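You operate a simulated robot arm through the tools that you are given. There is no shell and no other tool. Be economical: measure what you need, move in short steps, check, and stop when the job is done.

You are at the controls of a simulated robot arm. One attempt, no reset.

TASK
Get the loaded truck ready to drive off.
Fine: lift table all the way down, drop side up, both latches across it; only then take chock one from the wheel and stand it beside chock two. Set down upright: chock one.

Only the result counts: the job must be done as asked and must still hold three seconds after the hand-in. Knocking over, shifting, dropping, spilling or breaking anything else fails it.

THE ROBOT
A 7-joint arm with a two-finger parallel gripper on a trunk, on a base that drives. Base frame: it is fixed to the floor where the robot stands at the start and does not move with it; the origin is under the middle of the robot, x ahead of it, y to its left, z up. Readings come in m, degrees, newtons and seconds.
Its first joint turns from -115.0 to 115.0 degrees. Places, roughly: blue strap [0, 1.5, 1.5]; chock one [-0.25, 2, 0]; chock two [-1.5, 2.25, 0]; drop side [0.9, 0.6, 1]; green case [0.25, 1.75, 1]; green strap [-0.25, 1.75, 1.5]; grey case [1.25, 1, 1]; lowering lever [0.7, -0.1, 0.6]; red case [0.5, 1.5, 1]; red latch [1.3, 0.3, 1.2]; yellow latch [0.6, 1.1, 1.2]; yellow strap [-0.25, 2, 1.5]. Payload 3.91 kg.
The tool frame sits at the grasp point between the pads (the TCP): z along the fingers, y along the line on which they close. The tips reach 0.03 m beyond it. Largest opening 0.11 m; finger width 0.02, thickness 0.01; the body of the gripper, 0.048 by 0.112 m, starts 0.055 m behind the TCP.
Orientation is that of the tool frame in the base frame, as [roll, pitch, yaw] about the fixed x, y, z axes, in that order (R = Rz(yaw) Ry(pitch) Rx(roll)). With the fingers straight down and closing along the base's y, the tool's x points along the base's -x, its y along +y and its z along -z.

THE INTERFACE
- The arm moves only by the tool step_arm. Its argument "steps" is a list of rows, each an object of numbers (a shift or turn left out is 0, a gripper value left out holds the last): "tx", "ty", "tz": the shift along the tool's x, y, z in units of 30 mm (1.0 is 30 mm); "wx", "wy", "wz": the turn, a rotation vector about the tool's x, y, z in units of 8 degrees (1.0 is 8 degrees); "grip": the gripper command, from -1 (shut) to 1 (fully open), values between in proportion. In form: [{"tx": .., "ty": .., "tz": .., "wx": .., "wy": .., "wz": .., "grip": ..}, ...]. A call has 1 to 20 rows; each row shifts and turns the commanded pose from where the row before left it, along the tool's axes as they then stand. A call with a number of a shift or a turn outside -1 to 1 is refused whole. A row lasts 0.2 s, in which the tool goes at most 0.05 m and 8.6 degrees; a call with a longer step from one row to the next is refused whole, and so is a gripper value outside its range. Where a pose cannot be reached the arm comes as near as it can. A force on the tool above 60 N (or 10 N above the force at the start of the call, whichever is more), or a blocked arm, ends the call early, and 0.2 s more pass. The fingers move at their own pace (about 0.153 m/s each) and stop on an object; they squeeze with about 29 N. The grip force told is the motor's: it shows also when the fingers shut on nothing. Time passes only in rows, and 0.2 s behind the last, so rows that do not move let the fingers close. It gives the time, the measured TCP pose, the force on the tool (base axes), the opening and the grip force at its end, in the units of the frame above (readings bear some noise), with the torque about the TCP (base axes, N m) and any sound that the robot's microphone picked up.
- Cameras (640 x 400 px; columns grow to the right, rows downward): "scene" is now at [0.2355, 0.2476, 1.3701]; the picture's right is [0.43, -0.90, 0.00], its down [-0.24, -0.11, -0.96] and it looks along [0.87, 0.41, -0.27] (base axes); focal length 214 px, centre (320, 200). "wrist" rides on the gripper at [0.072, 0.017, -0.103] in the tool frame; the picture's right is [-0.23, 0.97, 0.00], its down [-0.76, -0.18, -0.62] and it looks along [-0.61, -0.14, 0.78] (tool axes); focal length 222 px, centre (320, 200). There is no depth. A picture from a camera that has moved, and an enlarged one, comes with that camera's place and axes in the base frame and with its lens. The place of the scene camera against the robot may be out by one fixed shift of up to 0.018 m in any direction.
- grab_frame(camera): a new picture of that camera. The clock stands still meanwhile.
- lift_body(by): slides the trunk up (or, below 0, down) by that many m; the arm and the scene camera ride with it, the base frame stays. It gives what a move gives, with no picture.
- roll_base(legs): drives the robot by 1 to 6 legs, each [ahead, left, turn to the left] in m, m and degrees, along the robot's own axes; the way and the turn of a leg run together, so that a leg with both is an arc; at most 1.5 m and 180 degrees a leg. The arm and the cameras ride along, it lands a little off, and it stops where it bumps. It gives what a move gives.
- pan_tilt(pan, tilt): turns the head with the scene camera to pan (to the left, within 80 degrees either way) and tilt (down, from -29 to 69), counted from straight ahead of the robot. It gives what a move gives.
- zoom(camera, box): a new picture of the part [left, top, right, bottom] of that camera's present view, enlarged. The clock stands still meanwhile.
- finish_job(): hands the job in; it is judged then, once.

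Go step by step. Nothing tells you exact positions but the pictures and the camera data: compare them with the known pose of the tool, close in by small moves and look again before you grip or let go. The budget is 120 turns and 82 pictures, counting those below and the enlarged ones. Unless the task says otherwise, let go and move clear before handing in, and close with one line.

The tools are called by a JSON object that holds its "fn" and its "kwargs". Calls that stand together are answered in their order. step_arm: Moves the arm, as the interface text tells. Its arguments: {"type":"object","properties":{"steps":{"type":"array","items":{"type":"object","properties":{"tx":{"type":"number"},"ty":{"type":"number"},"tz":{"type":"number"},"wx":{"type":"number"},"wy":{"type":"number"},"wz":{"type":"number"},"grip":{"type":"number"}}}}},"required":["steps"]} The other tools are called the same way: lift_body (by) slides the trunk up or down; roll_base (legs) drives the base; pan_tilt (pan, tilt) turns the head that bears the scene camera; grab_frame (camera) takes a picture; zoom (camera, box) takes an enlarged picture of a part of a camera's view; finish_job () hands the job in.

At the start:

```text
t: 0.0
ee_pos: [0.4454, 0.3321, 1.3711]
ee_rot: [180.0, 0.0, 179.9]
force: [-0.4, -1.1, 0.1]
torque: [0.01, 0.01, 0.01]
width: 0.11
finger_force: 0.1
trunk travel left (down, up): [-0.664, 0.326]
robot x, y, heading: [-0.0012, -0.0015, 0.0]
head pan, tilt: [25.4, 15.4]
```

scene: 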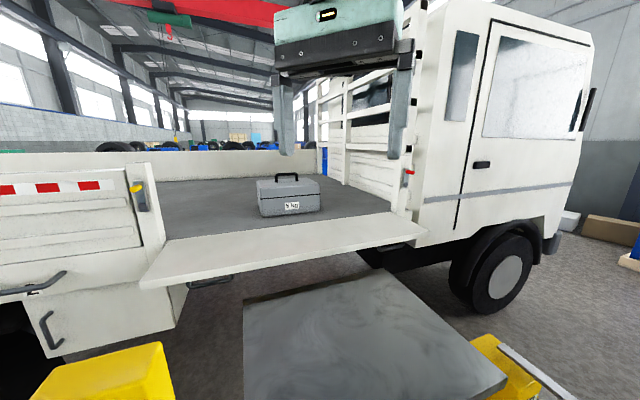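
wrist: 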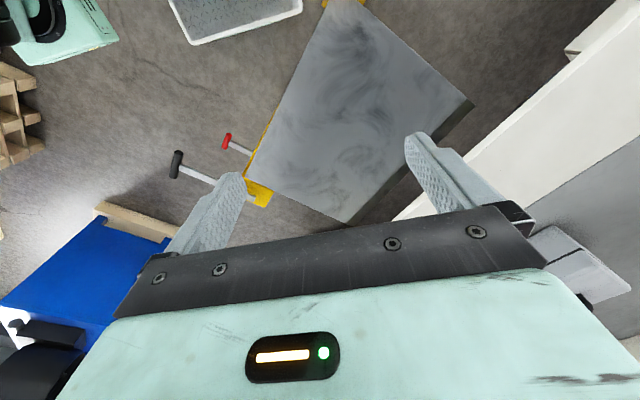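

I see the truck with its drop side hanging out flat, the lift table raised in front of it, and two levers near the table's right end. First I look around to place the levers, latches and chocks.

{"fn": "pan_tilt", "kwargs": {"pan": -10, "tilt": 45}}

{"fn": "grab_frame", "kwargs": {"camera": "scene"}}

{"fn": "pan_tilt", "kwargs": {"pan": 75, "tilt": 25}}

{"fn": "grab_frame", "kwargs": {"camera": "scene"}}

```text
t: 1.0
ee_pos: [0.4456, 0.3319, 1.3717]
ee_rot: [180.0, 0.1, 180.0]
force: [-0.2, 0.5, 0.7]
torque: [0.05, -0.01, -0.03]
width: 0.1097
finger_force: 0.1
trunk travel left (down, up): [-0.664, 0.326]
robot x, y, heading: [-0.0045, -0.0039, 0.2]
head pan, tilt: [-10.0, 45.0]
```

```text
79 pictures are left
camera scene: at [0.2313, 0.1934, 1.3241], right [-0.17, -0.98, 0.0], down [-0.7, 0.12, -0.71], along [0.7, -0.12, -0.71], focal length 214 px, centre (320, 200)
```

scene: 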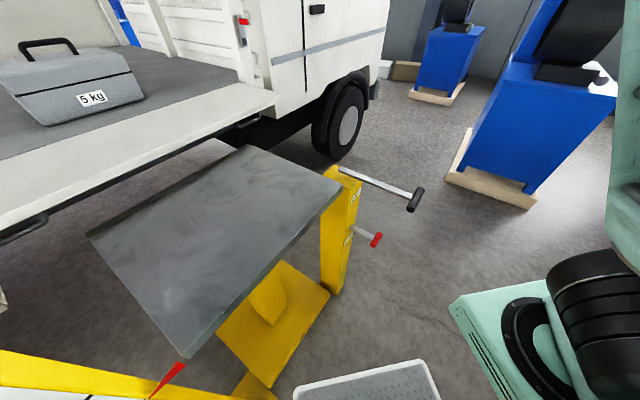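

```text
t: 2.6
ee_pos: [0.4458, 0.3309, 1.3713]
ee_rot: [-180.0, -0.2, 180.0]
force: [0.1, 0.2, 0.7]
torque: [0.04, 0.0, -0.02]
width: 0.11
finger_force: 0.0
trunk travel left (down, up): [-0.664, 0.326]
robot x, y, heading: [-0.0012, -0.0004, -0.1]
head pan, tilt: [75.0, 25.0]
```

```text
78 pictures are left
camera scene: at [0.1751, 0.2965, 1.3546], right [0.97, -0.26, 0.0], down [-0.11, -0.41, -0.91], along [0.24, 0.88, -0.42], focal length 214 px, centre (320, 200)
```

scene: 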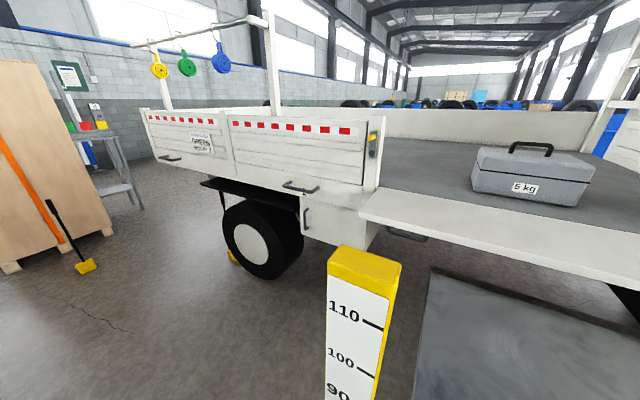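

The levers, yellow post gauge, wheel and chocks are visible. I zoom in on the labels, levers and chocks.

{"fn": "zoom", "kwargs": {"camera": "scene", "box": [140, 100, 240, 162]}}

{"fn": "zoom", "kwargs": {"camera": "scene", "box": [10, 40, 310, 290]}}

{"fn": "pan_tilt", "kwargs": {"pan": -10, "tilt": 45}}

{"fn": "zoom", "kwargs": {"camera": "scene", "box": [300, 140, 460, 300]}}

```text
6.40 times, centred on (190, 131) of scene
camera zoom: at [0.1751, 0.2965, 1.3546], right [0.97, -0.26, 0.0], down [-0.11, -0.41, -0.91], along [0.24, 0.88, -0.42], focal length 1373 px, centre (1152, 642)
```

zoom: 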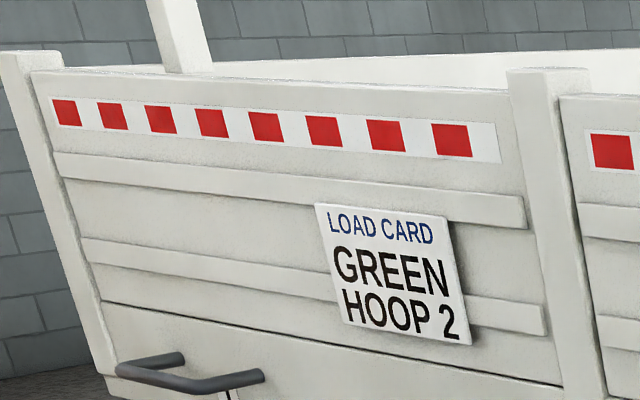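

```text
1.60 times, centred on (160, 165) of scene
camera zoom: at [0.1751, 0.2965, 1.3546], right [0.97, -0.26, 0.0], down [-0.11, -0.41, -0.91], along [0.24, 0.88, -0.42], focal length 343 px, centre (576, 256)
```

zoom: 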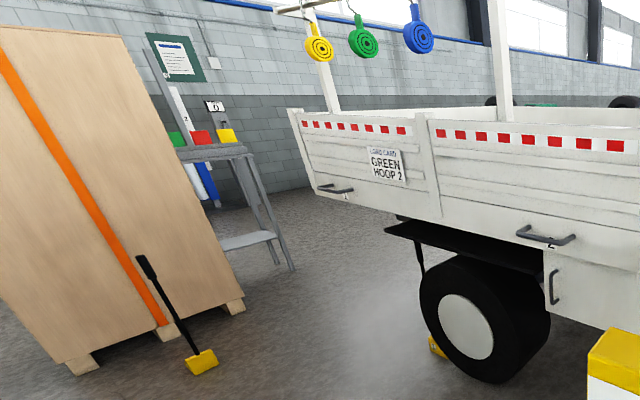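

```text
t: 4.2
ee_pos: [0.4458, 0.3326, 1.3721]
ee_rot: [-180.0, 0.0, 180.0]
force: [0.0, -0.5, 0.9]
torque: [0.01, 0.03, 0.02]
width: 0.1098
finger_force: 0.1
trunk travel left (down, up): [-0.664, 0.326]
robot x, y, heading: [0.0033, -0.002, 0.0]
head pan, tilt: [-10.0, 45.0]
```

```text
2.50 times, centred on (380, 220) of scene
camera zoom: at [0.2313, 0.1934, 1.324], right [-0.17, -0.98, 0.0], down [-0.7, 0.12, -0.71], along [0.7, -0.12, -0.71], focal length 536 px, centre (170, 150)
```

zoom: 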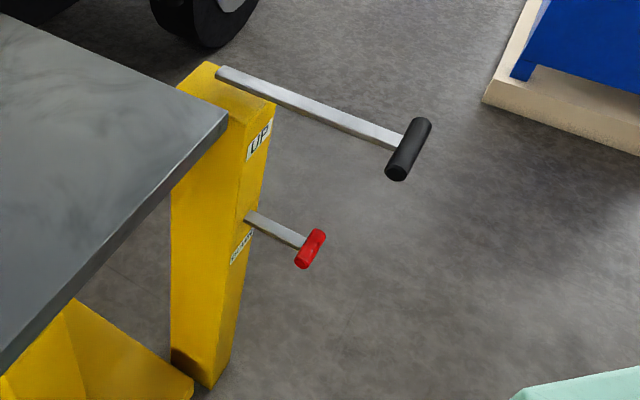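

{"fn": "zoom", "kwargs": {"camera": "scene", "box": [330, 210, 390, 250]}}

{"fn": "pan_tilt", "kwargs": {"pan": 5, "tilt": 66}}

{"fn": "grab_frame", "kwargs": {"camera": "scene"}}

```text
10.00 times, centred on (360, 230) of scene
camera zoom: at [0.2313, 0.1934, 1.324], right [-0.17, -0.98, 0.0], down [-0.7, 0.12, -0.71], along [0.7, -0.12, -0.71], focal length 2145 px, centre (-80, -100)
```

zoom: 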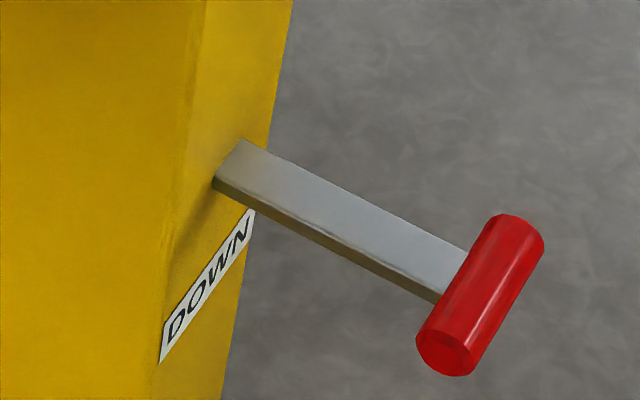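

```text
t: 5.0
ee_pos: [0.4459, 0.3323, 1.3705]
ee_rot: [-180.0, 0.1, 179.9]
force: [-0.4, 0.7, 0.0]
torque: [0.01, -0.02, 0.01]
width: 0.1098
finger_force: 0.1
trunk travel left (down, up): [-0.664, 0.326]
robot x, y, heading: [0.0021, 0.0006, 0.1]
head pan, tilt: [5.0, 66.0]
```

```text
73 pictures are left
camera scene: at [0.2104, 0.2127, 1.298], right [0.09, -1.0, 0.0], down [-0.91, -0.08, -0.41], along [0.41, 0.04, -0.91], focal length 214 px, centre (320, 200)
```

scene: 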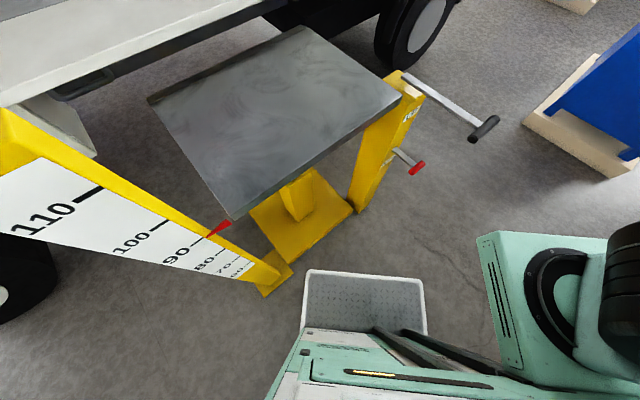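

The red DOWN lever's knob works out at about (0.65, -0.09, 0.65), with the black UP lever about 0.26 m above it. I first centre the arm in front of the robot at its safe height.

{"fn": "step_arm", "kwargs": {"steps": [{"ty": -1, "tx": 0.3}, {"ty": -1, "tx": 0.3}, {"ty": -1, "tx": 0.3}, {"ty": -1, "tx": 0.3}, {"ty": -1}, {"ty": -1}, {"ty": -1}, {"ty": -1}, {"ty": -1}, {"ty": -1}, {"ty": -1}]}}

{"fn": "roll_base", "kwargs": {"legs": [[0, -0.45, 0], [0, 0, 40]]}}

{"fn": "pan_tilt", "kwargs": {"pan": 0, "tilt": 50}}

{"fn": "grab_frame", "kwargs": {"camera": "scene"}}

```text
t: 7.4
ee_pos: [0.4134, 0.0258, 1.368]
ee_rot: [-179.9, 0.1, -180.0]
force: [1.1, -0.1, -0.3]
torque: [-0.03, 0.02, 0.01]
width: 0.1099
finger_force: 0.0
out of reach, approached as far as the arm can: row 11
trunk travel left (down, up): [-0.664, 0.326]
robot x, y, heading: [0.0018, -0.0044, 0.0]
head pan, tilt: [5.0, 66.0]
```

```text
t: 12.0
ee_pos: [0.2983, -0.1589, 1.3677]
ee_rot: [-180.0, 0.0, -139.4]
force: [0.5, 0.2, -0.1]
torque: [0.0, -0.01, 0.01]
width: 0.1097
finger_force: 0.0
trunk travel left (down, up): [-0.664, 0.326]
robot x, y, heading: [0.0034, -0.448, 40.3]
head pan, tilt: [5.0, 66.0]
```

```text
t: 12.8
ee_pos: [0.2972, -0.1585, 1.3673]
ee_rot: [180.0, 0.0, -139.5]
force: [-0.3, -0.7, -0.1]
torque: [0.0, -0.01, -0.01]
width: 0.1101
finger_force: 0.0
trunk travel left (down, up): [-0.664, 0.326]
robot x, y, heading: [0.0015, -0.4468, 40.6]
head pan, tilt: [0.0, 50.0]
```

```text
72 pictures are left
camera scene: at [0.0432, -0.147, 1.3171], right [0.65, -0.76, 0.0], down [-0.58, -0.5, -0.64], along [0.49, 0.42, -0.77], focal length 214 px, centre (320, 200)
```

scene: 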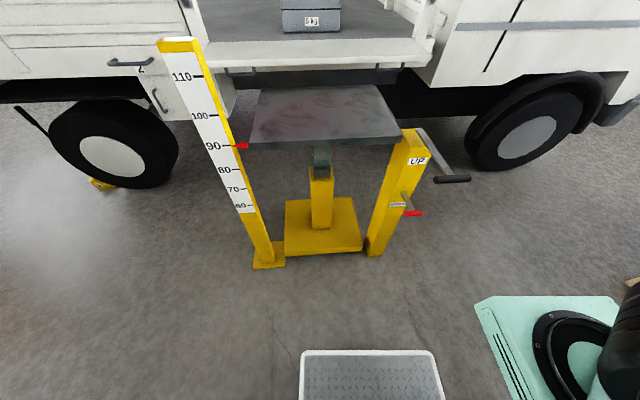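

The tray rides with the robot and my heading now squares up with the truck. I shift right to line up with the red knob, tilt the tool toward the post, close the fingers, and lower the trunk.

{"fn": "roll_base", "kwargs": {"legs": [[0, -0.17, 0]]}}

{"fn": "step_arm", "kwargs": {"steps": [{"wy": -1, "grip": -1}, {"wy": -1}, {"wy": -1}, {"wy": -1}, {"wy": -1}, {"wy": -1}, {"wy": -1}, {"wy": -1}]}}

{"fn": "lift_body", "kwargs": {"by": -0.62}}

{"fn": "grab_frame", "kwargs": {"camera": "scene"}}

{"fn": "grab_frame", "kwargs": {"camera": "wrist"}}

```text
t: 14.3
ee_pos: [0.4078, -0.2882, 1.3684]
ee_rot: [180.0, 0.0, -139.4]
force: [-0.2, -0.2, 0.0]
torque: [0.01, 0.02, -0.01]
width: 0.1098
finger_force: 0.0
trunk travel left (down, up): [-0.664, 0.326]
robot x, y, heading: [0.1103, -0.5763, 40.7]
head pan, tilt: [0.0, 50.0]
```

```text
t: 16.1
ee_pos: [0.3714, -0.1819, 1.2724]
ee_rot: [179.9, 60.1, -139.4]
force: [-0.2, 0.4, -0.4]
torque: [0.02, -0.04, 0.02]
width: 0.0
finger_force: 28.9
out of reach, approached as far as the arm can: row 1, 2, 3, 4, 5, 6
trunk travel left (down, up): [-0.664, 0.326]
robot x, y, heading: [0.1086, -0.576, 40.6]
head pan, tilt: [0.0, 50.0]
```

```text
refused: -0.62 is not a number from -0.4 to 0.4
```

```text
71 pictures are left
camera scene: at [0.1531, -0.2757, 1.3171], right [0.65, -0.76, 0.0], down [-0.58, -0.5, -0.64], along [0.49, 0.42, -0.77], focal length 214 px, centre (320, 200)
```

scene: 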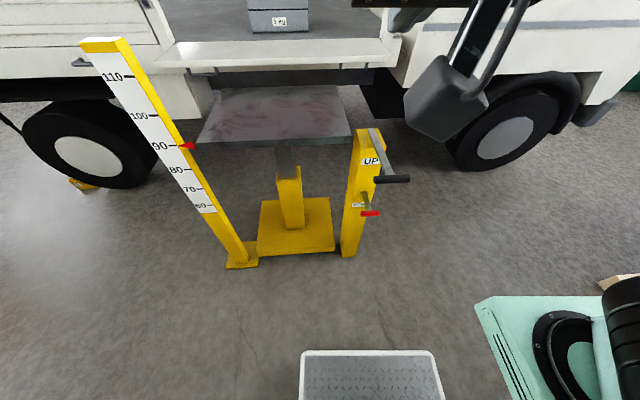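

```text
70 pictures are left
camera wrist: at [0.2653, -0.2504, 1.2621], right [-0.55, 0.81, 0.2], down [-0.01, -0.24, 0.97], along [0.84, 0.53, 0.14], focal length 222 px, centre (320, 200)
```

wrist: 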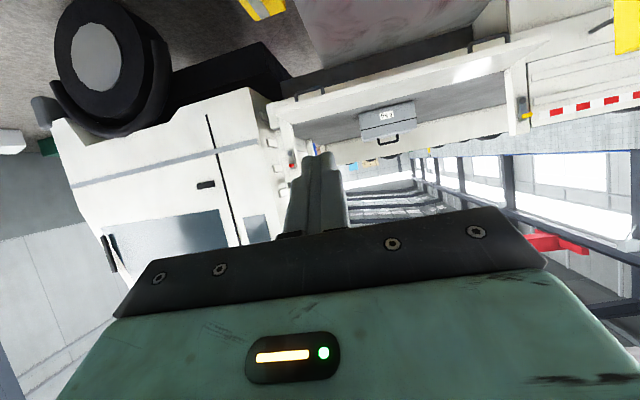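

The tool now points forward and 30° downward. I line up laterally and lower the trunk in two moves.

{"fn": "roll_base", "kwargs": {"legs": [[0, -0.116, 0]]}}

{"fn": "lift_body", "kwargs": {"by": -0.3}}

{"fn": "lift_body", "kwargs": {"by": -0.26}}

{"fn": "grab_frame", "kwargs": {"camera": "scene"}}

{"fn": "grab_frame", "kwargs": {"camera": "wrist"}}

```text
t: 17.3
ee_pos: [0.4471, -0.2679, 1.272]
ee_rot: [-180.0, 60.0, -139.3]
force: [-0.2, 0.3, -0.6]
torque: [0.03, 0.02, -0.04]
width: 0.0
finger_force: 29.3
trunk travel left (down, up): [-0.664, 0.326]
robot x, y, heading: [0.1856, -0.6645, 40.8]
head pan, tilt: [0.0, 50.0]
```

```text
t: 20.3
ee_pos: [0.4468, -0.2678, 0.9733]
ee_rot: [179.9, 60.1, -139.2]
force: [0.2, -0.3, -0.3]
torque: [-0.01, 0.03, -0.01]
width: 0.0
finger_force: 28.9
trunk travel left (down, up): [-0.364, 0.626]
robot x, y, heading: [0.1899, -0.6659, 40.6]
head pan, tilt: [0.0, 50.0]
```

```text
t: 23.0
ee_pos: [0.4467, -0.2676, 0.7137]
ee_rot: [179.9, 60.0, -139.3]
force: [-0.1, -0.6, -0.1]
torque: [0.0, 0.02, 0.02]
width: 0.0003
finger_force: 29.5
trunk travel left (down, up): [-0.104, 0.886]
robot x, y, heading: [0.1843, -0.6635, 40.6]
head pan, tilt: [0.0, 50.0]
```

```text
69 pictures are left
camera scene: at [0.2285, -0.364, 0.7571], right [0.65, -0.76, 0.0], down [-0.58, -0.5, -0.64], along [0.49, 0.42, -0.77], focal length 214 px, centre (320, 200)
```

scene: 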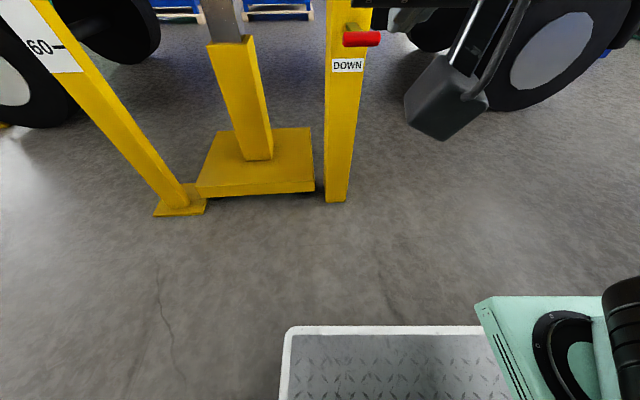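

```text
68 pictures are left
camera wrist: at [0.3408, -0.3387, 0.7023], right [-0.55, 0.81, 0.2], down [0.0, -0.24, 0.97], along [0.84, 0.53, 0.13], focal length 222 px, centre (320, 200)
```

wrist: 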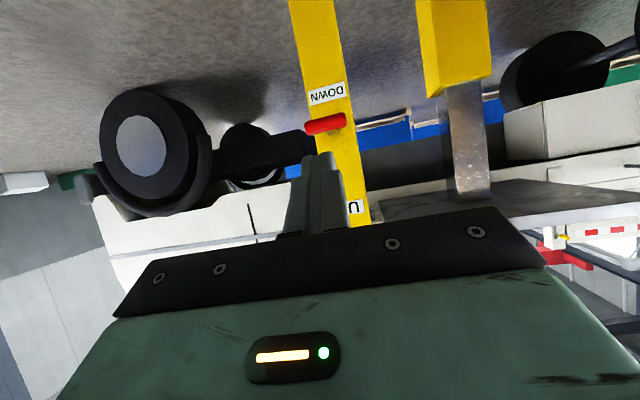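

Both cameras agree on the knob at about (0.652, -0.10, 0.63), straight ahead of the closed fingers. I drive ahead so the fingers sit just above it.

{"fn": "roll_base", "kwargs": {"legs": [[0.25, 0, 0]]}}

{"fn": "grab_frame", "kwargs": {"camera": "wrist"}}

```text
t: 24.8
ee_pos: [0.6368, -0.1059, 0.7131]
ee_rot: [-180.0, 60.0, -139.3]
force: [0.3, -0.1, -0.1]
torque: [-0.03, -0.05, 0.02]
width: 0.0
finger_force: 29.2
trunk travel left (down, up): [-0.104, 0.886]
robot x, y, heading: [0.3782, -0.5037, 40.8]
head pan, tilt: [0.0, 50.0]
```

```text
67 pictures are left
camera wrist: at [0.5309, -0.1759, 0.7023], right [-0.55, 0.81, 0.2], down [0.0, -0.24, 0.97], along [0.84, 0.53, 0.13], focal length 222 px, centre (320, 200)
```

wrist: 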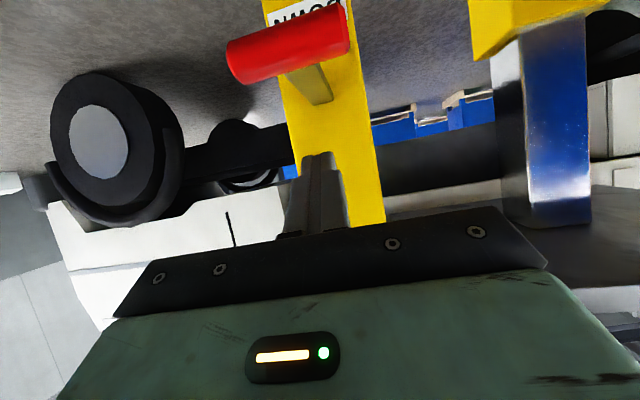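

The knob is directly under the fingers. I press straight down in small steps.

{"fn": "step_arm", "kwargs": {"steps": [{"tx": 0.866, "tz": 0.5}, {"tx": 0.6, "tz": 0.346}, {"tx": 0.43, "tz": 0.25}, {"tx": 0.43, "tz": 0.25}]}}

{"fn": "grab_frame", "kwargs": {"camera": "wrist"}}

```text
t: 25.8
ee_pos: [0.6382, -0.1059, 0.6329]
ee_rot: [180.0, 60.0, -139.4]
force: [4.2, 3.4, 4.4]
torque: [0.15, -0.17, 0.06]
width: 0.0
finger_force: 29.4
trunk travel left (down, up): [-0.104, 0.886]
robot x, y, heading: [0.3755, -0.505, 40.5]
head pan, tilt: [0.0, 50.0]
```

```text
66 pictures are left
camera wrist: at [0.5313, -0.1756, 0.622], right [-0.55, 0.81, 0.2], down [-0.01, -0.24, 0.97], along [0.84, 0.53, 0.13], focal length 222 px, centre (320, 200)
```

wrist: 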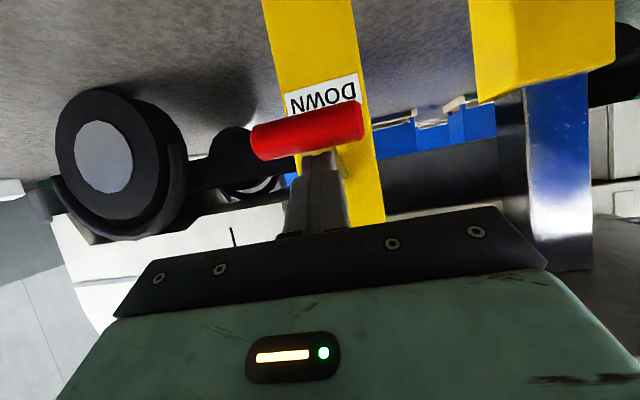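

{"fn": "step_arm", "kwargs": {"steps": [{"tx": 0.3, "tz": 0.17}, {"tx": 0.3, "tz": 0.17}, {"tx": 0.3, "tz": 0.17}, {"tx": 0.3, "tz": 0.17}, {}, {}, {}, {}, {}]}}

{"fn": "grab_frame", "kwargs": {"camera": "wrist"}}

```text
t: 27.8
ee_pos: [0.6359, -0.1072, 0.5915]
ee_rot: [-179.9, 59.9, -139.3]
force: [-6.0, -3.9, 3.4]
torque: [-0.03, 0.04, 0.07]
width: 0.0004
finger_force: 28.9
trunk travel left (down, up): [-0.104, 0.886]
robot x, y, heading: [0.3703, -0.5024, 40.7]
head pan, tilt: [0.0, 50.0]
```

```text
65 pictures are left
camera wrist: at [0.5306, -0.1763, 0.5805], right [-0.55, 0.81, 0.2], down [0.0, -0.24, 0.97], along [0.84, 0.53, 0.13], focal length 222 px, centre (320, 200)
```

wrist: 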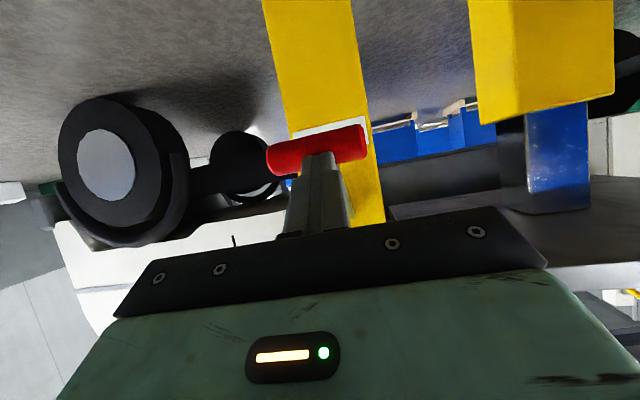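

The lever is moving down. I check whether the table is sinking.

{"fn": "pan_tilt", "kwargs": {"pan": 20, "tilt": 0}}

{"fn": "grab_frame", "kwargs": {"camera": "scene"}}

```text
t: 29.0
ee_pos: [0.6366, -0.1078, 0.5913]
ee_rot: [180.0, 60.1, -139.4]
force: [-5.7, -5.0, 1.9]
torque: [-0.02, 0.07, 0.05]
width: 0.0001
finger_force: 29.0
trunk travel left (down, up): [-0.104, 0.886]
robot x, y, heading: [0.3759, -0.5014, 40.7]
head pan, tilt: [20.0, 0.0]
```

```text
64 pictures are left
camera scene: at [0.4043, -0.1729, 0.835], right [0.87, -0.49, 0.0], down [0.0, 0.0, -1.0], along [0.49, 0.87, 0.0], focal length 214 px, centre (320, 200)
```

scene: 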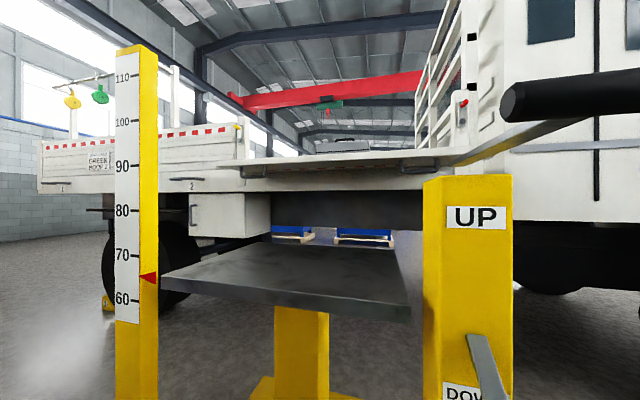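

The table has sunk from 90 to about 65. I keep holding the lever.

{"fn": "step_arm", "kwargs": {"steps": [{}, {}, {}, {}, {}, {}, {}, {}, {}, {}, {}, {}]}}

{"fn": "grab_frame", "kwargs": {"camera": "scene"}}

```text
t: 31.6
ee_pos: [0.6363, -0.1073, 0.5918]
ee_rot: [180.0, 60.0, -139.5]
force: [-3.5, -3.3, 3.9]
torque: [0.0, 0.03, 0.02]
width: 0.0
finger_force: 28.2
trunk travel left (down, up): [-0.104, 0.886]
robot x, y, heading: [0.3785, -0.5032, 40.8]
head pan, tilt: [20.0, 0.0]
```

```text
63 pictures are left
camera scene: at [0.4043, -0.1729, 0.835], right [0.87, -0.49, 0.0], down [0.0, 0.0, -1.0], along [0.49, 0.87, 0.0], focal length 214 px, centre (320, 200)
```

scene: 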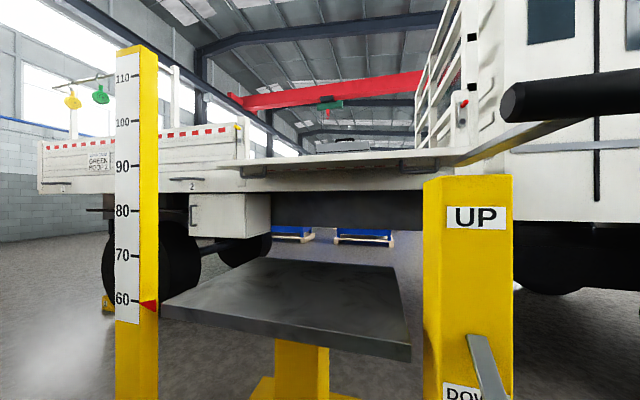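

{"fn": "step_arm", "kwargs": {"steps": [{"tx": 0.2, "tz": 0.12}, {}, {}, {}, {}, {}, {}, {}, {}, {}, {}]}}

{"fn": "zoom", "kwargs": {"camera": "scene", "box": [90, 220, 330, 370]}}

```text
t: 34.0
ee_pos: [0.6365, -0.1055, 0.5851]
ee_rot: [179.9, 60.0, -139.2]
force: [-24.3, -21.1, 25.4]
torque: [0.27, -0.08, 0.23]
width: 0.0
finger_force: 28.9
trunk travel left (down, up): [-0.104, 0.886]
robot x, y, heading: [0.3782, -0.5008, 40.8]
head pan, tilt: [20.0, 0.0]
```

```text
2.67 times, centred on (210, 295) of scene
camera zoom: at [0.4036, -0.1735, 0.8353], right [0.87, -0.49, 0.0], down [0.0, 0.0, -1.0], along [0.49, 0.87, 0.0], focal length 572 px, centre (613, -53)
```

zoom: 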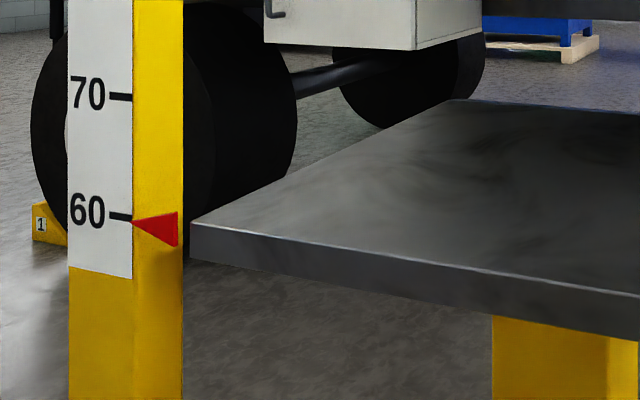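

The pointer rests at its bottom stop with the lever hard over, so the table is down. I lift off the lever, back away and raise the trunk to look at the drop side and latches.

{"fn": "step_arm", "kwargs": {"steps": [{"tx": -0.866, "tz": -0.5}, {"tx": -0.866, "tz": -0.5}, {"tx": -0.866, "tz": -0.5}, {"tx": -0.866, "tz": -0.5}]}}

{"fn": "roll_base", "kwargs": {"legs": [[-0.35, 0, 0]]}}

{"fn": "lift_body", "kwargs": {"by": 0.4}}

{"fn": "lift_body", "kwargs": {"by": 0.2}}

{"fn": "pan_tilt", "kwargs": {"pan": 10, "tilt": 15}}

{"fn": "grab_frame", "kwargs": {"camera": "scene"}}

```text
t: 35.0
ee_pos: [0.6354, -0.1058, 0.7035]
ee_rot: [179.6, 59.8, -139.1]
force: [0.3, 1.1, -0.5]
torque: [0.03, -0.03, 0.01]
width: 0.0
finger_force: 29.3
trunk travel left (down, up): [-0.104, 0.886]
robot x, y, heading: [0.3752, -0.5012, 40.3]
head pan, tilt: [20.0, 0.0]
```

```text
t: 37.2
ee_pos: [0.3708, -0.3354, 0.7046]
ee_rot: [-180.0, 59.7, -139.4]
force: [0.4, -0.4, 1.2]
torque: [0.0, 0.02, 0.03]
width: 0.0
finger_force: 29.0
trunk travel left (down, up): [-0.104, 0.886]
robot x, y, heading: [0.1097, -0.729, 40.4]
head pan, tilt: [20.0, 0.0]
```

```text
t: 41.1
ee_pos: [0.3703, -0.3359, 1.1042]
ee_rot: [-179.8, 59.9, -139.4]
force: [-0.4, -0.2, -0.4]
torque: [-0.05, 0.03, -0.02]
width: 0.0
finger_force: 29.3
trunk travel left (down, up): [-0.504, 0.486]
robot x, y, heading: [0.1082, -0.7316, 40.5]
head pan, tilt: [20.0, 0.0]
```

```text
t: 43.2
ee_pos: [0.3709, -0.3352, 1.3039]
ee_rot: [-179.9, 59.8, -139.4]
force: [0.1, 1.2, 0.0]
torque: [0.01, -0.01, 0.03]
width: 0.0001
finger_force: 29.0
trunk travel left (down, up): [-0.704, 0.286]
robot x, y, heading: [0.1044, -0.7298, 40.5]
head pan, tilt: [20.0, 0.0]
```

```text
t: 44.0
ee_pos: [0.3701, -0.3355, 1.3036]
ee_rot: [-179.9, 59.9, -139.4]
force: [0.2, 0.5, 0.5]
torque: [-0.01, -0.01, 0.01]
width: 0.0
finger_force: 28.6
trunk travel left (down, up): [-0.704, 0.286]
robot x, y, heading: [0.1083, -0.7344, 40.3]
head pan, tilt: [10.0, 15.0]
```

```text
61 pictures are left
camera scene: at [0.1531, -0.4076, 1.4107], right [0.77, -0.64, 0.0], down [-0.17, -0.2, -0.97], along [0.61, 0.75, -0.26], focal length 214 px, centre (320, 200)
```

scene: 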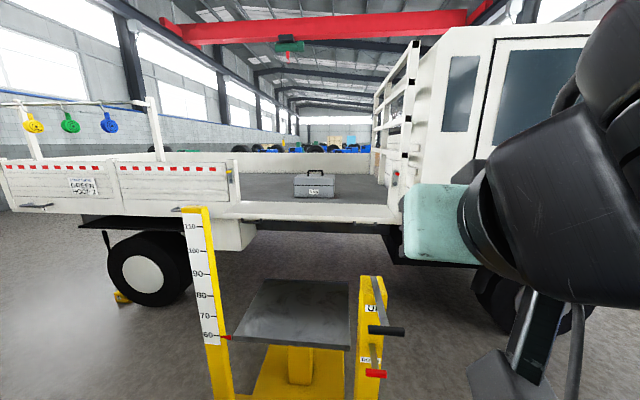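

The table rests at its lowest mark with its chrome ram fully in. Now I zoom in on the latches and the panel.

{"fn": "zoom", "kwargs": {"camera": "scene", "box": [205, 150, 285, 235]}}

{"fn": "zoom", "kwargs": {"camera": "scene", "box": [345, 140, 425, 240]}}

```text
4.71 times, centred on (245, 192) of scene
camera zoom: at [0.1531, -0.4076, 1.4107], right [0.77, -0.64, 0.0], down [-0.17, -0.2, -0.97], along [0.61, 0.75, -0.26], focal length 1009 px, centre (673, 235)
```

zoom: 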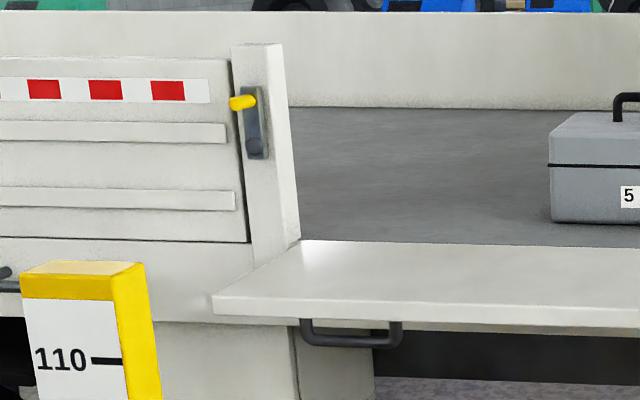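

```text
4.00 times, centred on (385, 190) of scene
camera zoom: at [0.1531, -0.4076, 1.4107], right [0.77, -0.64, 0.0], down [-0.17, -0.2, -0.97], along [0.61, 0.75, -0.26], focal length 858 px, centre (60, 240)
```

zoom: 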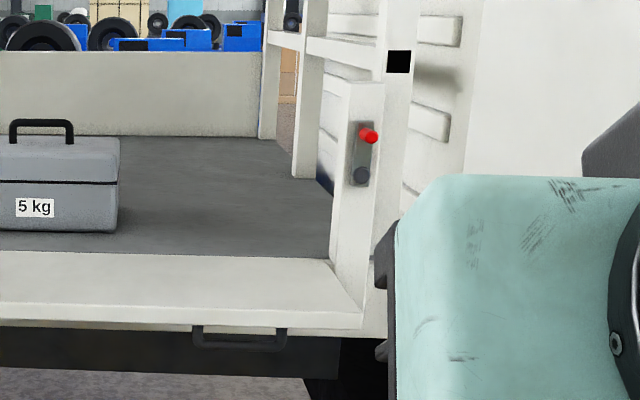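

The latches are short pivoting bars with pegs (yellow at about (0.56, 0.99, 1.23), red at about (1.32, 0.29, 1.23)), and the truck side runs square to a heading of about 47°. I go to the right of the lever post to work from the red end.

{"fn": "roll_base", "kwargs": {"legs": [[0, 0, 7], [0, -0.45, 0], [0.6, 0, 0]]}}

{"fn": "pan_tilt", "kwargs": {"pan": 25, "tilt": 25}}

{"fn": "grab_frame", "kwargs": {"camera": "scene"}}

```text
t: 50.3
ee_pos: [1.062, -0.1764, 1.3028]
ee_rot: [-179.9, 59.9, -133.0]
force: [0.1, -0.5, -0.7]
torque: [-0.01, 0.0, -0.01]
width: 0.0003
finger_force: 28.6
trunk travel left (down, up): [-0.704, 0.286]
robot x, y, heading: [0.8454, -0.6, 47.2]
head pan, tilt: [10.0, 15.0]
```

```text
t: 51.0
ee_pos: [1.0621, -0.1768, 1.3048]
ee_rot: [-179.9, 59.8, -133.0]
force: [0.1, -0.2, -0.3]
torque: [0.02, 0.03, -0.02]
width: 0.0001
finger_force: 29.3
trunk travel left (down, up): [-0.704, 0.286]
robot x, y, heading: [0.8423, -0.6011, 47.0]
head pan, tilt: [25.0, 25.0]
```

```text
58 pictures are left
camera scene: at [0.8311, -0.2648, 1.3944], right [0.95, -0.31, 0.0], down [-0.13, -0.4, -0.91], along [0.28, 0.86, -0.42], focal length 214 px, centre (320, 200)
```

scene: 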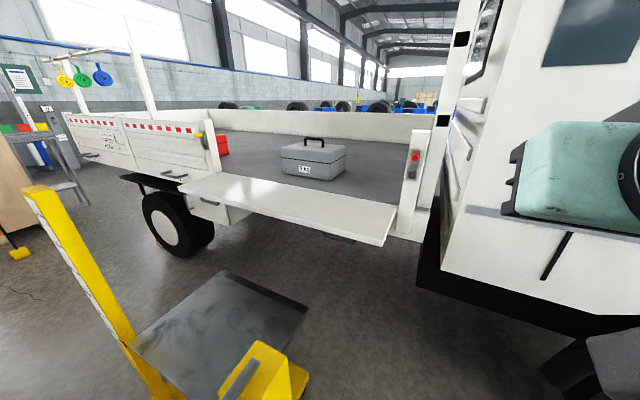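

I level the tool so the fingers point at the truck and shift it left toward the red end of the panel.

{"fn": "step_arm", "kwargs": {"steps": [{"ty": 0.9, "wy": -1}, {"ty": 0.9, "wy": -1}, {"ty": 0.9, "wy": -1}, {"ty": 0.9, "wy": -0.8}, {"ty": 0.9}, {"ty": 0.9}, {"ty": 0.9}]}}

{"fn": "lift_body", "kwargs": {"by": -0.37}}

{"fn": "grab_frame", "kwargs": {"camera": "wrist"}}

{"fn": "grab_frame", "kwargs": {"camera": "scene"}}

```text
t: 52.6
ee_pos: [0.9289, -0.0465, 1.303]
ee_rot: [-23.0, 89.5, 23.0]
force: [1.0, 0.5, 0.6]
torque: [-0.03, 0.02, 0.01]
width: 0.0001
finger_force: 29.0
trunk travel left (down, up): [-0.704, 0.286]
robot x, y, heading: [0.8449, -0.597, 46.7]
head pan, tilt: [25.0, 25.0]
```

```text
t: 56.2
ee_pos: [0.9311, -0.0465, 0.9341]
ee_rot: [-21.3, 89.4, 24.5]
force: [0.6, 0.0, 0.7]
torque: [-0.02, -0.04, 0.02]
width: 0.0
finger_force: 28.9
trunk travel left (down, up): [-0.334, 0.656]
robot x, y, heading: [0.8441, -0.6002, 47.2]
head pan, tilt: [25.0, 25.0]
```

```text
57 pictures are left
camera wrist: at [0.8477, -0.1086, 0.8603], right [-0.7, 0.68, 0.22], down [-0.31, -0.57, 0.76], along [0.64, 0.46, 0.61], focal length 222 px, centre (320, 200)
```

wrist: 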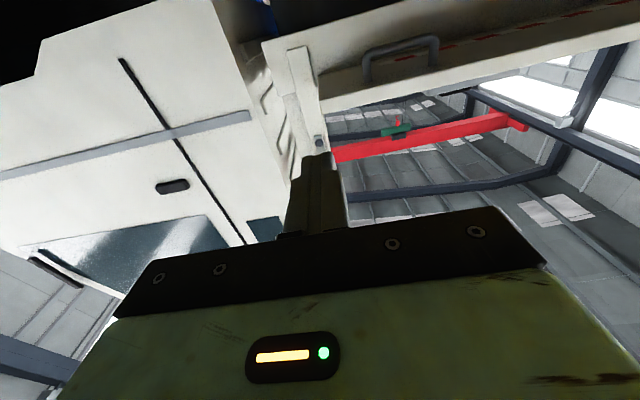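

```text
56 pictures are left
camera scene: at [0.7764, -0.2643, 1.0271], right [0.96, 0.27, 0.0], down [0.11, -0.38, -0.92], along [-0.25, 0.88, -0.4], focal length 214 px, centre (320, 200)
```

scene: 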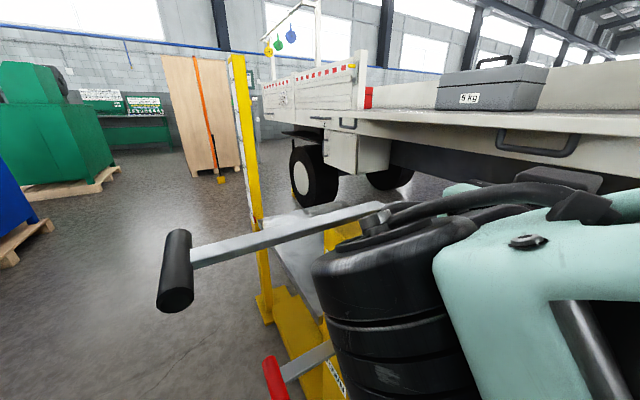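

The elbow sits close to the scene camera here, and the wrist view needs a closer look at the panel edge before I go under it.

{"fn": "zoom", "kwargs": {"camera": "wrist", "box": [220, 0, 540, 200]}}

{"fn": "pan_tilt", "kwargs": {"pan": 5, "tilt": 15}}

{"fn": "grab_frame", "kwargs": {"camera": "scene"}}

```text
2.00 times, centred on (380, 100) of wrist
camera zoom: at [0.8477, -0.1086, 0.8603], right [-0.7, 0.68, 0.22], down [-0.31, -0.57, 0.76], along [0.64, 0.46, 0.61], focal length 444 px, centre (200, 400)
```

zoom: 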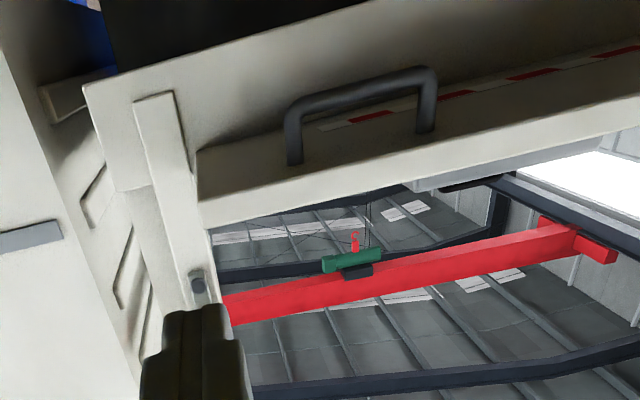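

```text
t: 57.0
ee_pos: [0.9348, -0.045, 0.9347]
ee_rot: [-9.7, 89.4, 35.7]
force: [-0.8, 0.5, 0.3]
torque: [0.0, -0.02, -0.01]
width: 0.0
finger_force: 28.7
trunk travel left (down, up): [-0.334, 0.656]
robot x, y, heading: [0.8421, -0.5981, 46.8]
head pan, tilt: [5.0, 15.0]
```

```text
54 pictures are left
camera scene: at [0.7819, -0.2621, 1.0345], right [0.98, 0.21, 0.0], down [0.07, -0.32, -0.95], along [-0.2, 0.93, -0.32], focal length 214 px, centre (320, 200)
```

scene: 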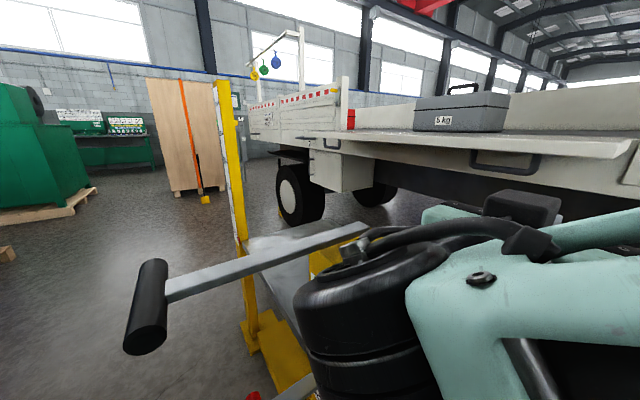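

The elbow swings left into the head camera and near the lever post in this posture, so I go back up and re-centre the arm. Then I turn the robot left instead, so the tool can stay straight ahead.

{"fn": "pan_tilt", "kwargs": {"pan": 60, "tilt": 20}}

{"fn": "lift_body", "kwargs": {"by": 0.37}}

{"fn": "step_arm", "kwargs": {"steps": [{"ty": -0.9}, {"ty": -0.9}, {"ty": -0.9}, {"ty": -0.9}, {"ty": -0.9}, {"ty": -0.9}, {"ty": -0.9}, {"ty": -0.6}]}}

{"fn": "roll_base", "kwargs": {"legs": [[0, 0, 25], [0.196, -0.077, 0]]}}

{"fn": "pan_tilt", "kwargs": {"pan": 0, "tilt": 35}}

{"fn": "grab_frame", "kwargs": {"camera": "scene"}}

```text
t: 58.3
ee_pos: [0.9288, -0.0459, 0.9309]
ee_rot: [-56.0, 89.4, -10.0]
force: [-0.8, 0.6, -0.4]
torque: [0.01, 0.04, -0.04]
width: 0.0
finger_force: 28.7
trunk travel left (down, up): [-0.334, 0.656]
robot x, y, heading: [0.8467, -0.6008, 47.1]
head pan, tilt: [60.0, 20.0]
```

```text
t: 61.9
ee_pos: [0.9296, -0.0449, 1.3008]
ee_rot: [-44.3, 89.5, 1.6]
force: [-0.3, 0.6, 0.2]
torque: [0.01, 0.01, 0.0]
width: 0.0
finger_force: 29.0
trunk travel left (down, up): [-0.704, 0.286]
robot x, y, heading: [0.8464, -0.6044, 46.8]
head pan, tilt: [60.0, 20.0]
```

```text
t: 63.7
ee_pos: [1.0742, -0.1901, 1.304]
ee_rot: [-8.2, 89.7, 38.6]
force: [-0.1, -0.4, 0.1]
torque: [0.04, 0.01, -0.01]
width: 0.0
finger_force: 29.9
trunk travel left (down, up): [-0.704, 0.286]
robot x, y, heading: [0.844, -0.6015, 46.8]
head pan, tilt: [60.0, 20.0]
```

```text
t: 66.6
ee_pos: [1.0125, 0.0307, 1.3048]
ee_rot: [-7.5, 89.7, 64.3]
force: [0.0, 0.2, 0.4]
torque: [0.01, -0.01, 0.02]
width: 0.0003
finger_force: 29.4
trunk travel left (down, up): [-0.704, 0.286]
robot x, y, heading: [0.9786, -0.4346, 71.9]
head pan, tilt: [60.0, 20.0]
```

```text
t: 67.9
ee_pos: [1.0128, 0.0307, 1.3038]
ee_rot: [-7.5, 89.7, 64.5]
force: [-0.3, 0.1, -0.4]
torque: [0.02, -0.02, 0.02]
width: 0.0002
finger_force: 29.1
trunk travel left (down, up): [-0.704, 0.286]
robot x, y, heading: [0.9781, -0.4408, 71.7]
head pan, tilt: [0.0, 35.0]
```

```text
53 pictures are left
camera scene: at [0.8642, -0.1518, 1.3789], right [0.95, -0.31, 0.0], down [-0.18, -0.55, -0.82], along [0.25, 0.78, -0.57], focal length 214 px, centre (320, 200)
```

scene: 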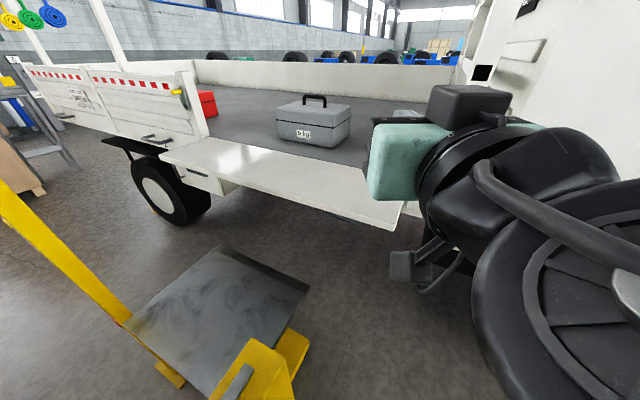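

Combining views, the panel's outer edge is at z≈0.97–1.00 about 0.21 m ahead of the tool, with its right handle left of my line. I lower beside it and then slide the fingers under the right end.

{"fn": "lift_body", "kwargs": {"by": -0.367}}

{"fn": "roll_base", "kwargs": {"legs": [[0.15, -0.065, 0]]}}

{"fn": "grab_frame", "kwargs": {"camera": "wrist"}}

{"fn": "grab_frame", "kwargs": {"camera": "scene"}}

```text
t: 71.5
ee_pos: [1.0136, 0.0306, 0.937]
ee_rot: [-7.5, 89.6, 64.4]
force: [-0.8, 0.1, 0.4]
torque: [0.0, 0.01, 0.01]
width: 0.0
finger_force: 28.5
trunk travel left (down, up): [-0.337, 0.653]
robot x, y, heading: [0.98, -0.4385, 72.1]
head pan, tilt: [0.0, 35.0]
```

```text
t: 72.9
ee_pos: [1.1198, 0.1514, 0.9383]
ee_rot: [-7.4, 89.7, 64.6]
force: [-0.4, 0.7, 0.7]
torque: [0.0, -0.04, 0.01]
width: 0.0
finger_force: 29.5
trunk travel left (down, up): [-0.337, 0.653]
robot x, y, heading: [1.0865, -0.3144, 72.1]
head pan, tilt: [0.0, 35.0]
```

```text
52 pictures are left
camera wrist: at [1.0729, 0.059, 0.8645], right [-0.93, 0.3, 0.23], down [-0.03, -0.65, 0.76], along [0.37, 0.7, 0.61], focal length 222 px, centre (320, 200)
```

wrist: 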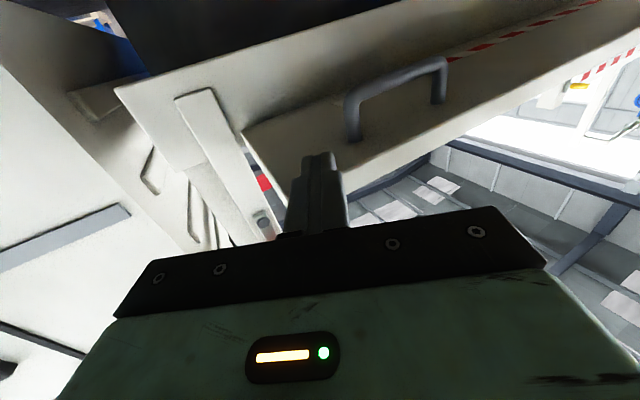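

```text
51 pictures are left
camera scene: at [0.9727, -0.0302, 1.0118], right [0.95, -0.31, 0.0], down [-0.18, -0.55, -0.82], along [0.25, 0.78, -0.57], focal length 214 px, centre (320, 200)
```

scene: 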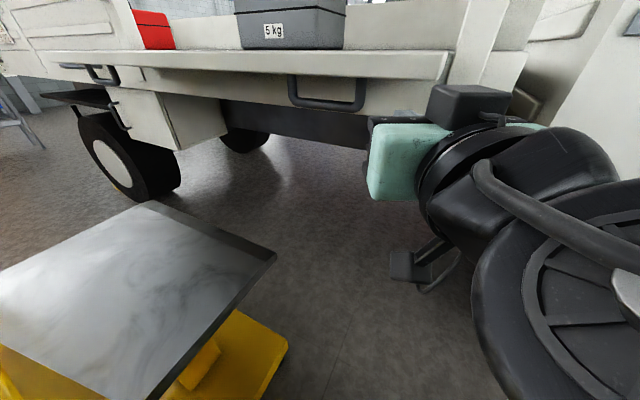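

The fingertips are right at the edge, clear of the handle. I slide in about 7 cm and then lift gently.

{"fn": "step_arm", "kwargs": {"steps": [{"tz": 0.75, "ty": -0.38}, {"tz": 0.75, "ty": -0.38}, {"tz": 0.75, "ty": -0.38}]}}

{"fn": "lift_body", "kwargs": {"by": 0.06}}

{"fn": "grab_frame", "kwargs": {"camera": "scene"}}

```text
t: 73.7
ee_pos: [1.1728, 0.2054, 0.9384]
ee_rot: [-8.4, 89.7, 63.7]
force: [0.4, -0.4, 0.1]
torque: [0.01, 0.01, 0.03]
width: 0.0
finger_force: 29.4
trunk travel left (down, up): [-0.337, 0.653]
robot x, y, heading: [1.0839, -0.3142, 72.1]
head pan, tilt: [0.0, 35.0]
```

```text
t: 74.7
ee_pos: [1.1737, 0.2058, 0.9984]
ee_rot: [-2.4, 89.6, 69.5]
force: [-2.7, -1.3, -5.4]
torque: [-0.1, -0.01, 0.04]
width: 0.0
finger_force: 28.7
trunk travel left (down, up): [-0.397, 0.593]
robot x, y, heading: [1.0861, -0.3135, 72.2]
head pan, tilt: [0.0, 35.0]
```

```text
50 pictures are left
camera scene: at [0.9726, -0.0302, 1.0719], right [0.95, -0.31, 0.0], down [-0.18, -0.55, -0.82], along [0.25, 0.78, -0.57], focal length 214 px, centre (320, 200)
```

scene: 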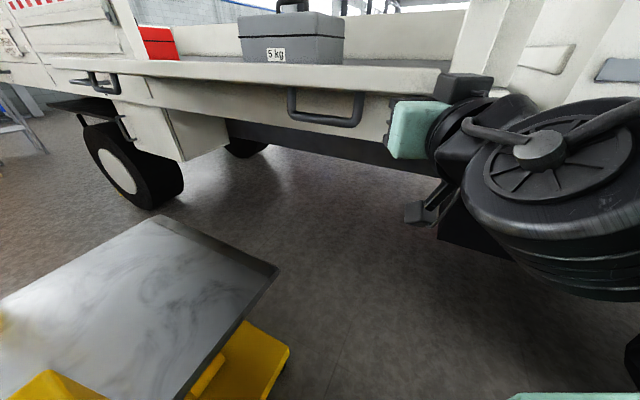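

The panel is light and rising. I continue up, then forward along its arc.

{"fn": "lift_body", "kwargs": {"by": 0.07}}

{"fn": "step_arm", "kwargs": {"steps": [{"tz": 0.6, "ty": -0.3, "tx": -0.4}, {"tz": 0.6, "ty": -0.3, "tx": -0.4}, {"tz": 0.6, "ty": -0.3, "tx": -0.4}, {"tz": 0.6, "ty": -0.3, "tx": -0.3}]}}

{"fn": "grab_frame", "kwargs": {"camera": "scene"}}

```text
t: 75.8
ee_pos: [1.174, 0.2045, 1.0706]
ee_rot: [0.7, 89.6, 72.7]
force: [2.0, -1.9, -5.8]
torque: [-0.14, 0.1, -0.06]
width: 0.0
finger_force: 29.4
trunk travel left (down, up): [-0.467, 0.523]
robot x, y, heading: [1.0874, -0.316, 72.0]
head pan, tilt: [0.0, 35.0]
```

```text
t: 76.8
ee_pos: [1.2309, 0.2634, 1.1152]
ee_rot: [-5.3, 89.6, 66.5]
force: [-5.8, -7.2, 0.9]
torque: [0.09, -0.07, 0.0]
width: 0.0
finger_force: 29.0
trunk travel left (down, up): [-0.467, 0.523]
robot x, y, heading: [1.0891, -0.3147, 72.0]
head pan, tilt: [0.0, 35.0]
```

```text
49 pictures are left
camera scene: at [0.9725, -0.0304, 1.142], right [0.95, -0.31, 0.0], down [-0.18, -0.55, -0.82], along [0.25, 0.78, -0.57], focal length 214 px, centre (320, 200)
```

scene: 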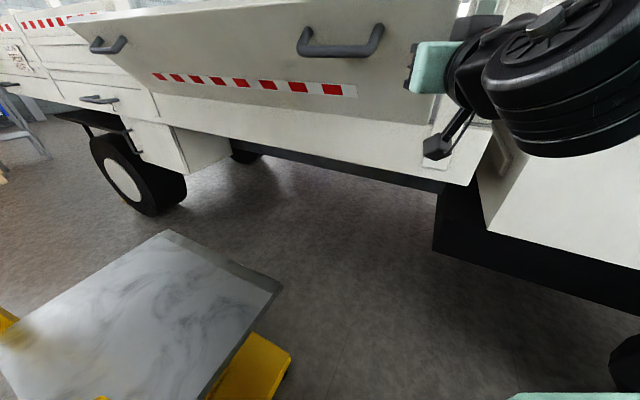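

{"fn": "step_arm", "kwargs": {"steps": [{"tz": 0.6, "ty": -0.3, "tx": -0.2}, {"tz": 0.6, "ty": -0.3, "tx": -0.1}, {"tz": 0.6, "ty": -0.3}, {"tz": 0.6, "ty": -0.3}]}}

{"fn": "grab_frame", "kwargs": {"camera": "scene"}}

{"fn": "grab_frame", "kwargs": {"camera": "wrist"}}

```text
t: 77.8
ee_pos: [1.289, 0.3203, 1.1202]
ee_rot: [10.8, 89.9, 82.4]
force: [-1.2, -2.3, 0.8]
torque: [0.06, -0.02, 0.02]
width: 0.0001
finger_force: 28.8
trunk travel left (down, up): [-0.467, 0.523]
robot x, y, heading: [1.0858, -0.316, 72.0]
head pan, tilt: [0.0, 35.0]
```

```text
48 pictures are left
camera scene: at [0.9728, -0.0301, 1.1417], right [0.95, -0.31, 0.0], down [-0.18, -0.55, -0.82], along [0.25, 0.78, -0.57], focal length 214 px, centre (320, 200)
```

scene: 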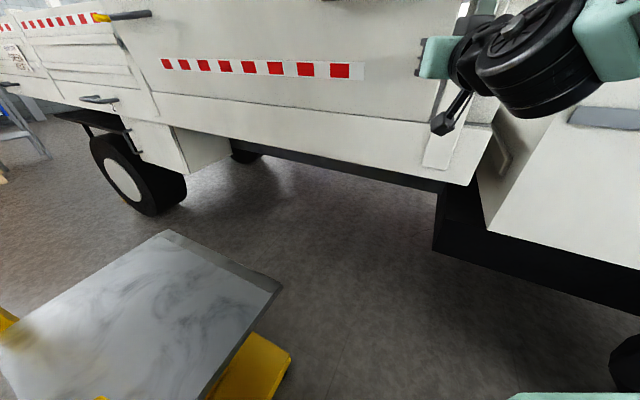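

```text
47 pictures are left
camera wrist: at [1.2405, 0.2274, 1.049], right [-0.92, 0.31, 0.23], down [-0.03, -0.65, 0.76], along [0.38, 0.7, 0.61], focal length 222 px, centre (320, 200)
```

wrist: 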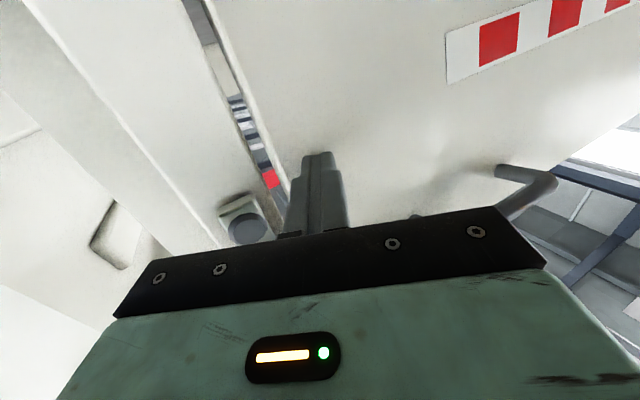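

The panel looks nearly vertical. I press it home in small steps and watch the force.

{"fn": "step_arm", "kwargs": {"steps": [{"tz": 0.3, "ty": -0.15}, {"tz": 0.3, "ty": -0.15}, {"tz": 0.3, "ty": -0.15}]}}

{"fn": "grab_frame", "kwargs": {"camera": "wrist"}}

```text
t: 78.6
ee_pos: [1.306, 0.3399, 1.124]
ee_rot: [-20.1, 89.6, 51.9]
force: [-12.6, -26.3, 2.1]
torque: [0.01, 0.0, -0.21]
width: 0.0001
finger_force: 29.0
trunk travel left (down, up): [-0.467, 0.523]
robot x, y, heading: [1.0891, -0.3171, 71.9]
head pan, tilt: [0.0, 35.0]
```

```text
46 pictures are left
camera wrist: at [1.2586, 0.2461, 1.0506], right [-0.93, 0.3, 0.23], down [-0.02, -0.65, 0.76], along [0.37, 0.7, 0.61], focal length 222 px, centre (320, 200)
```

wrist: 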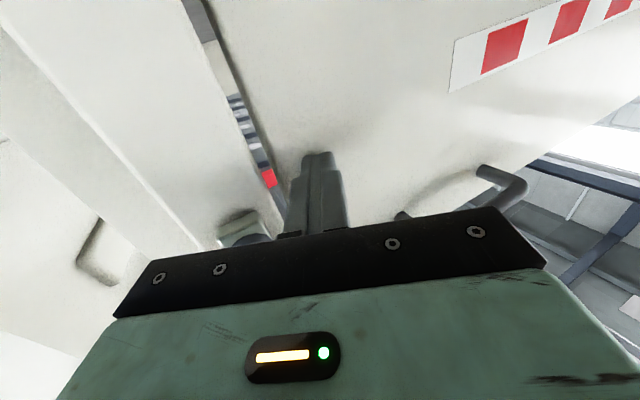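

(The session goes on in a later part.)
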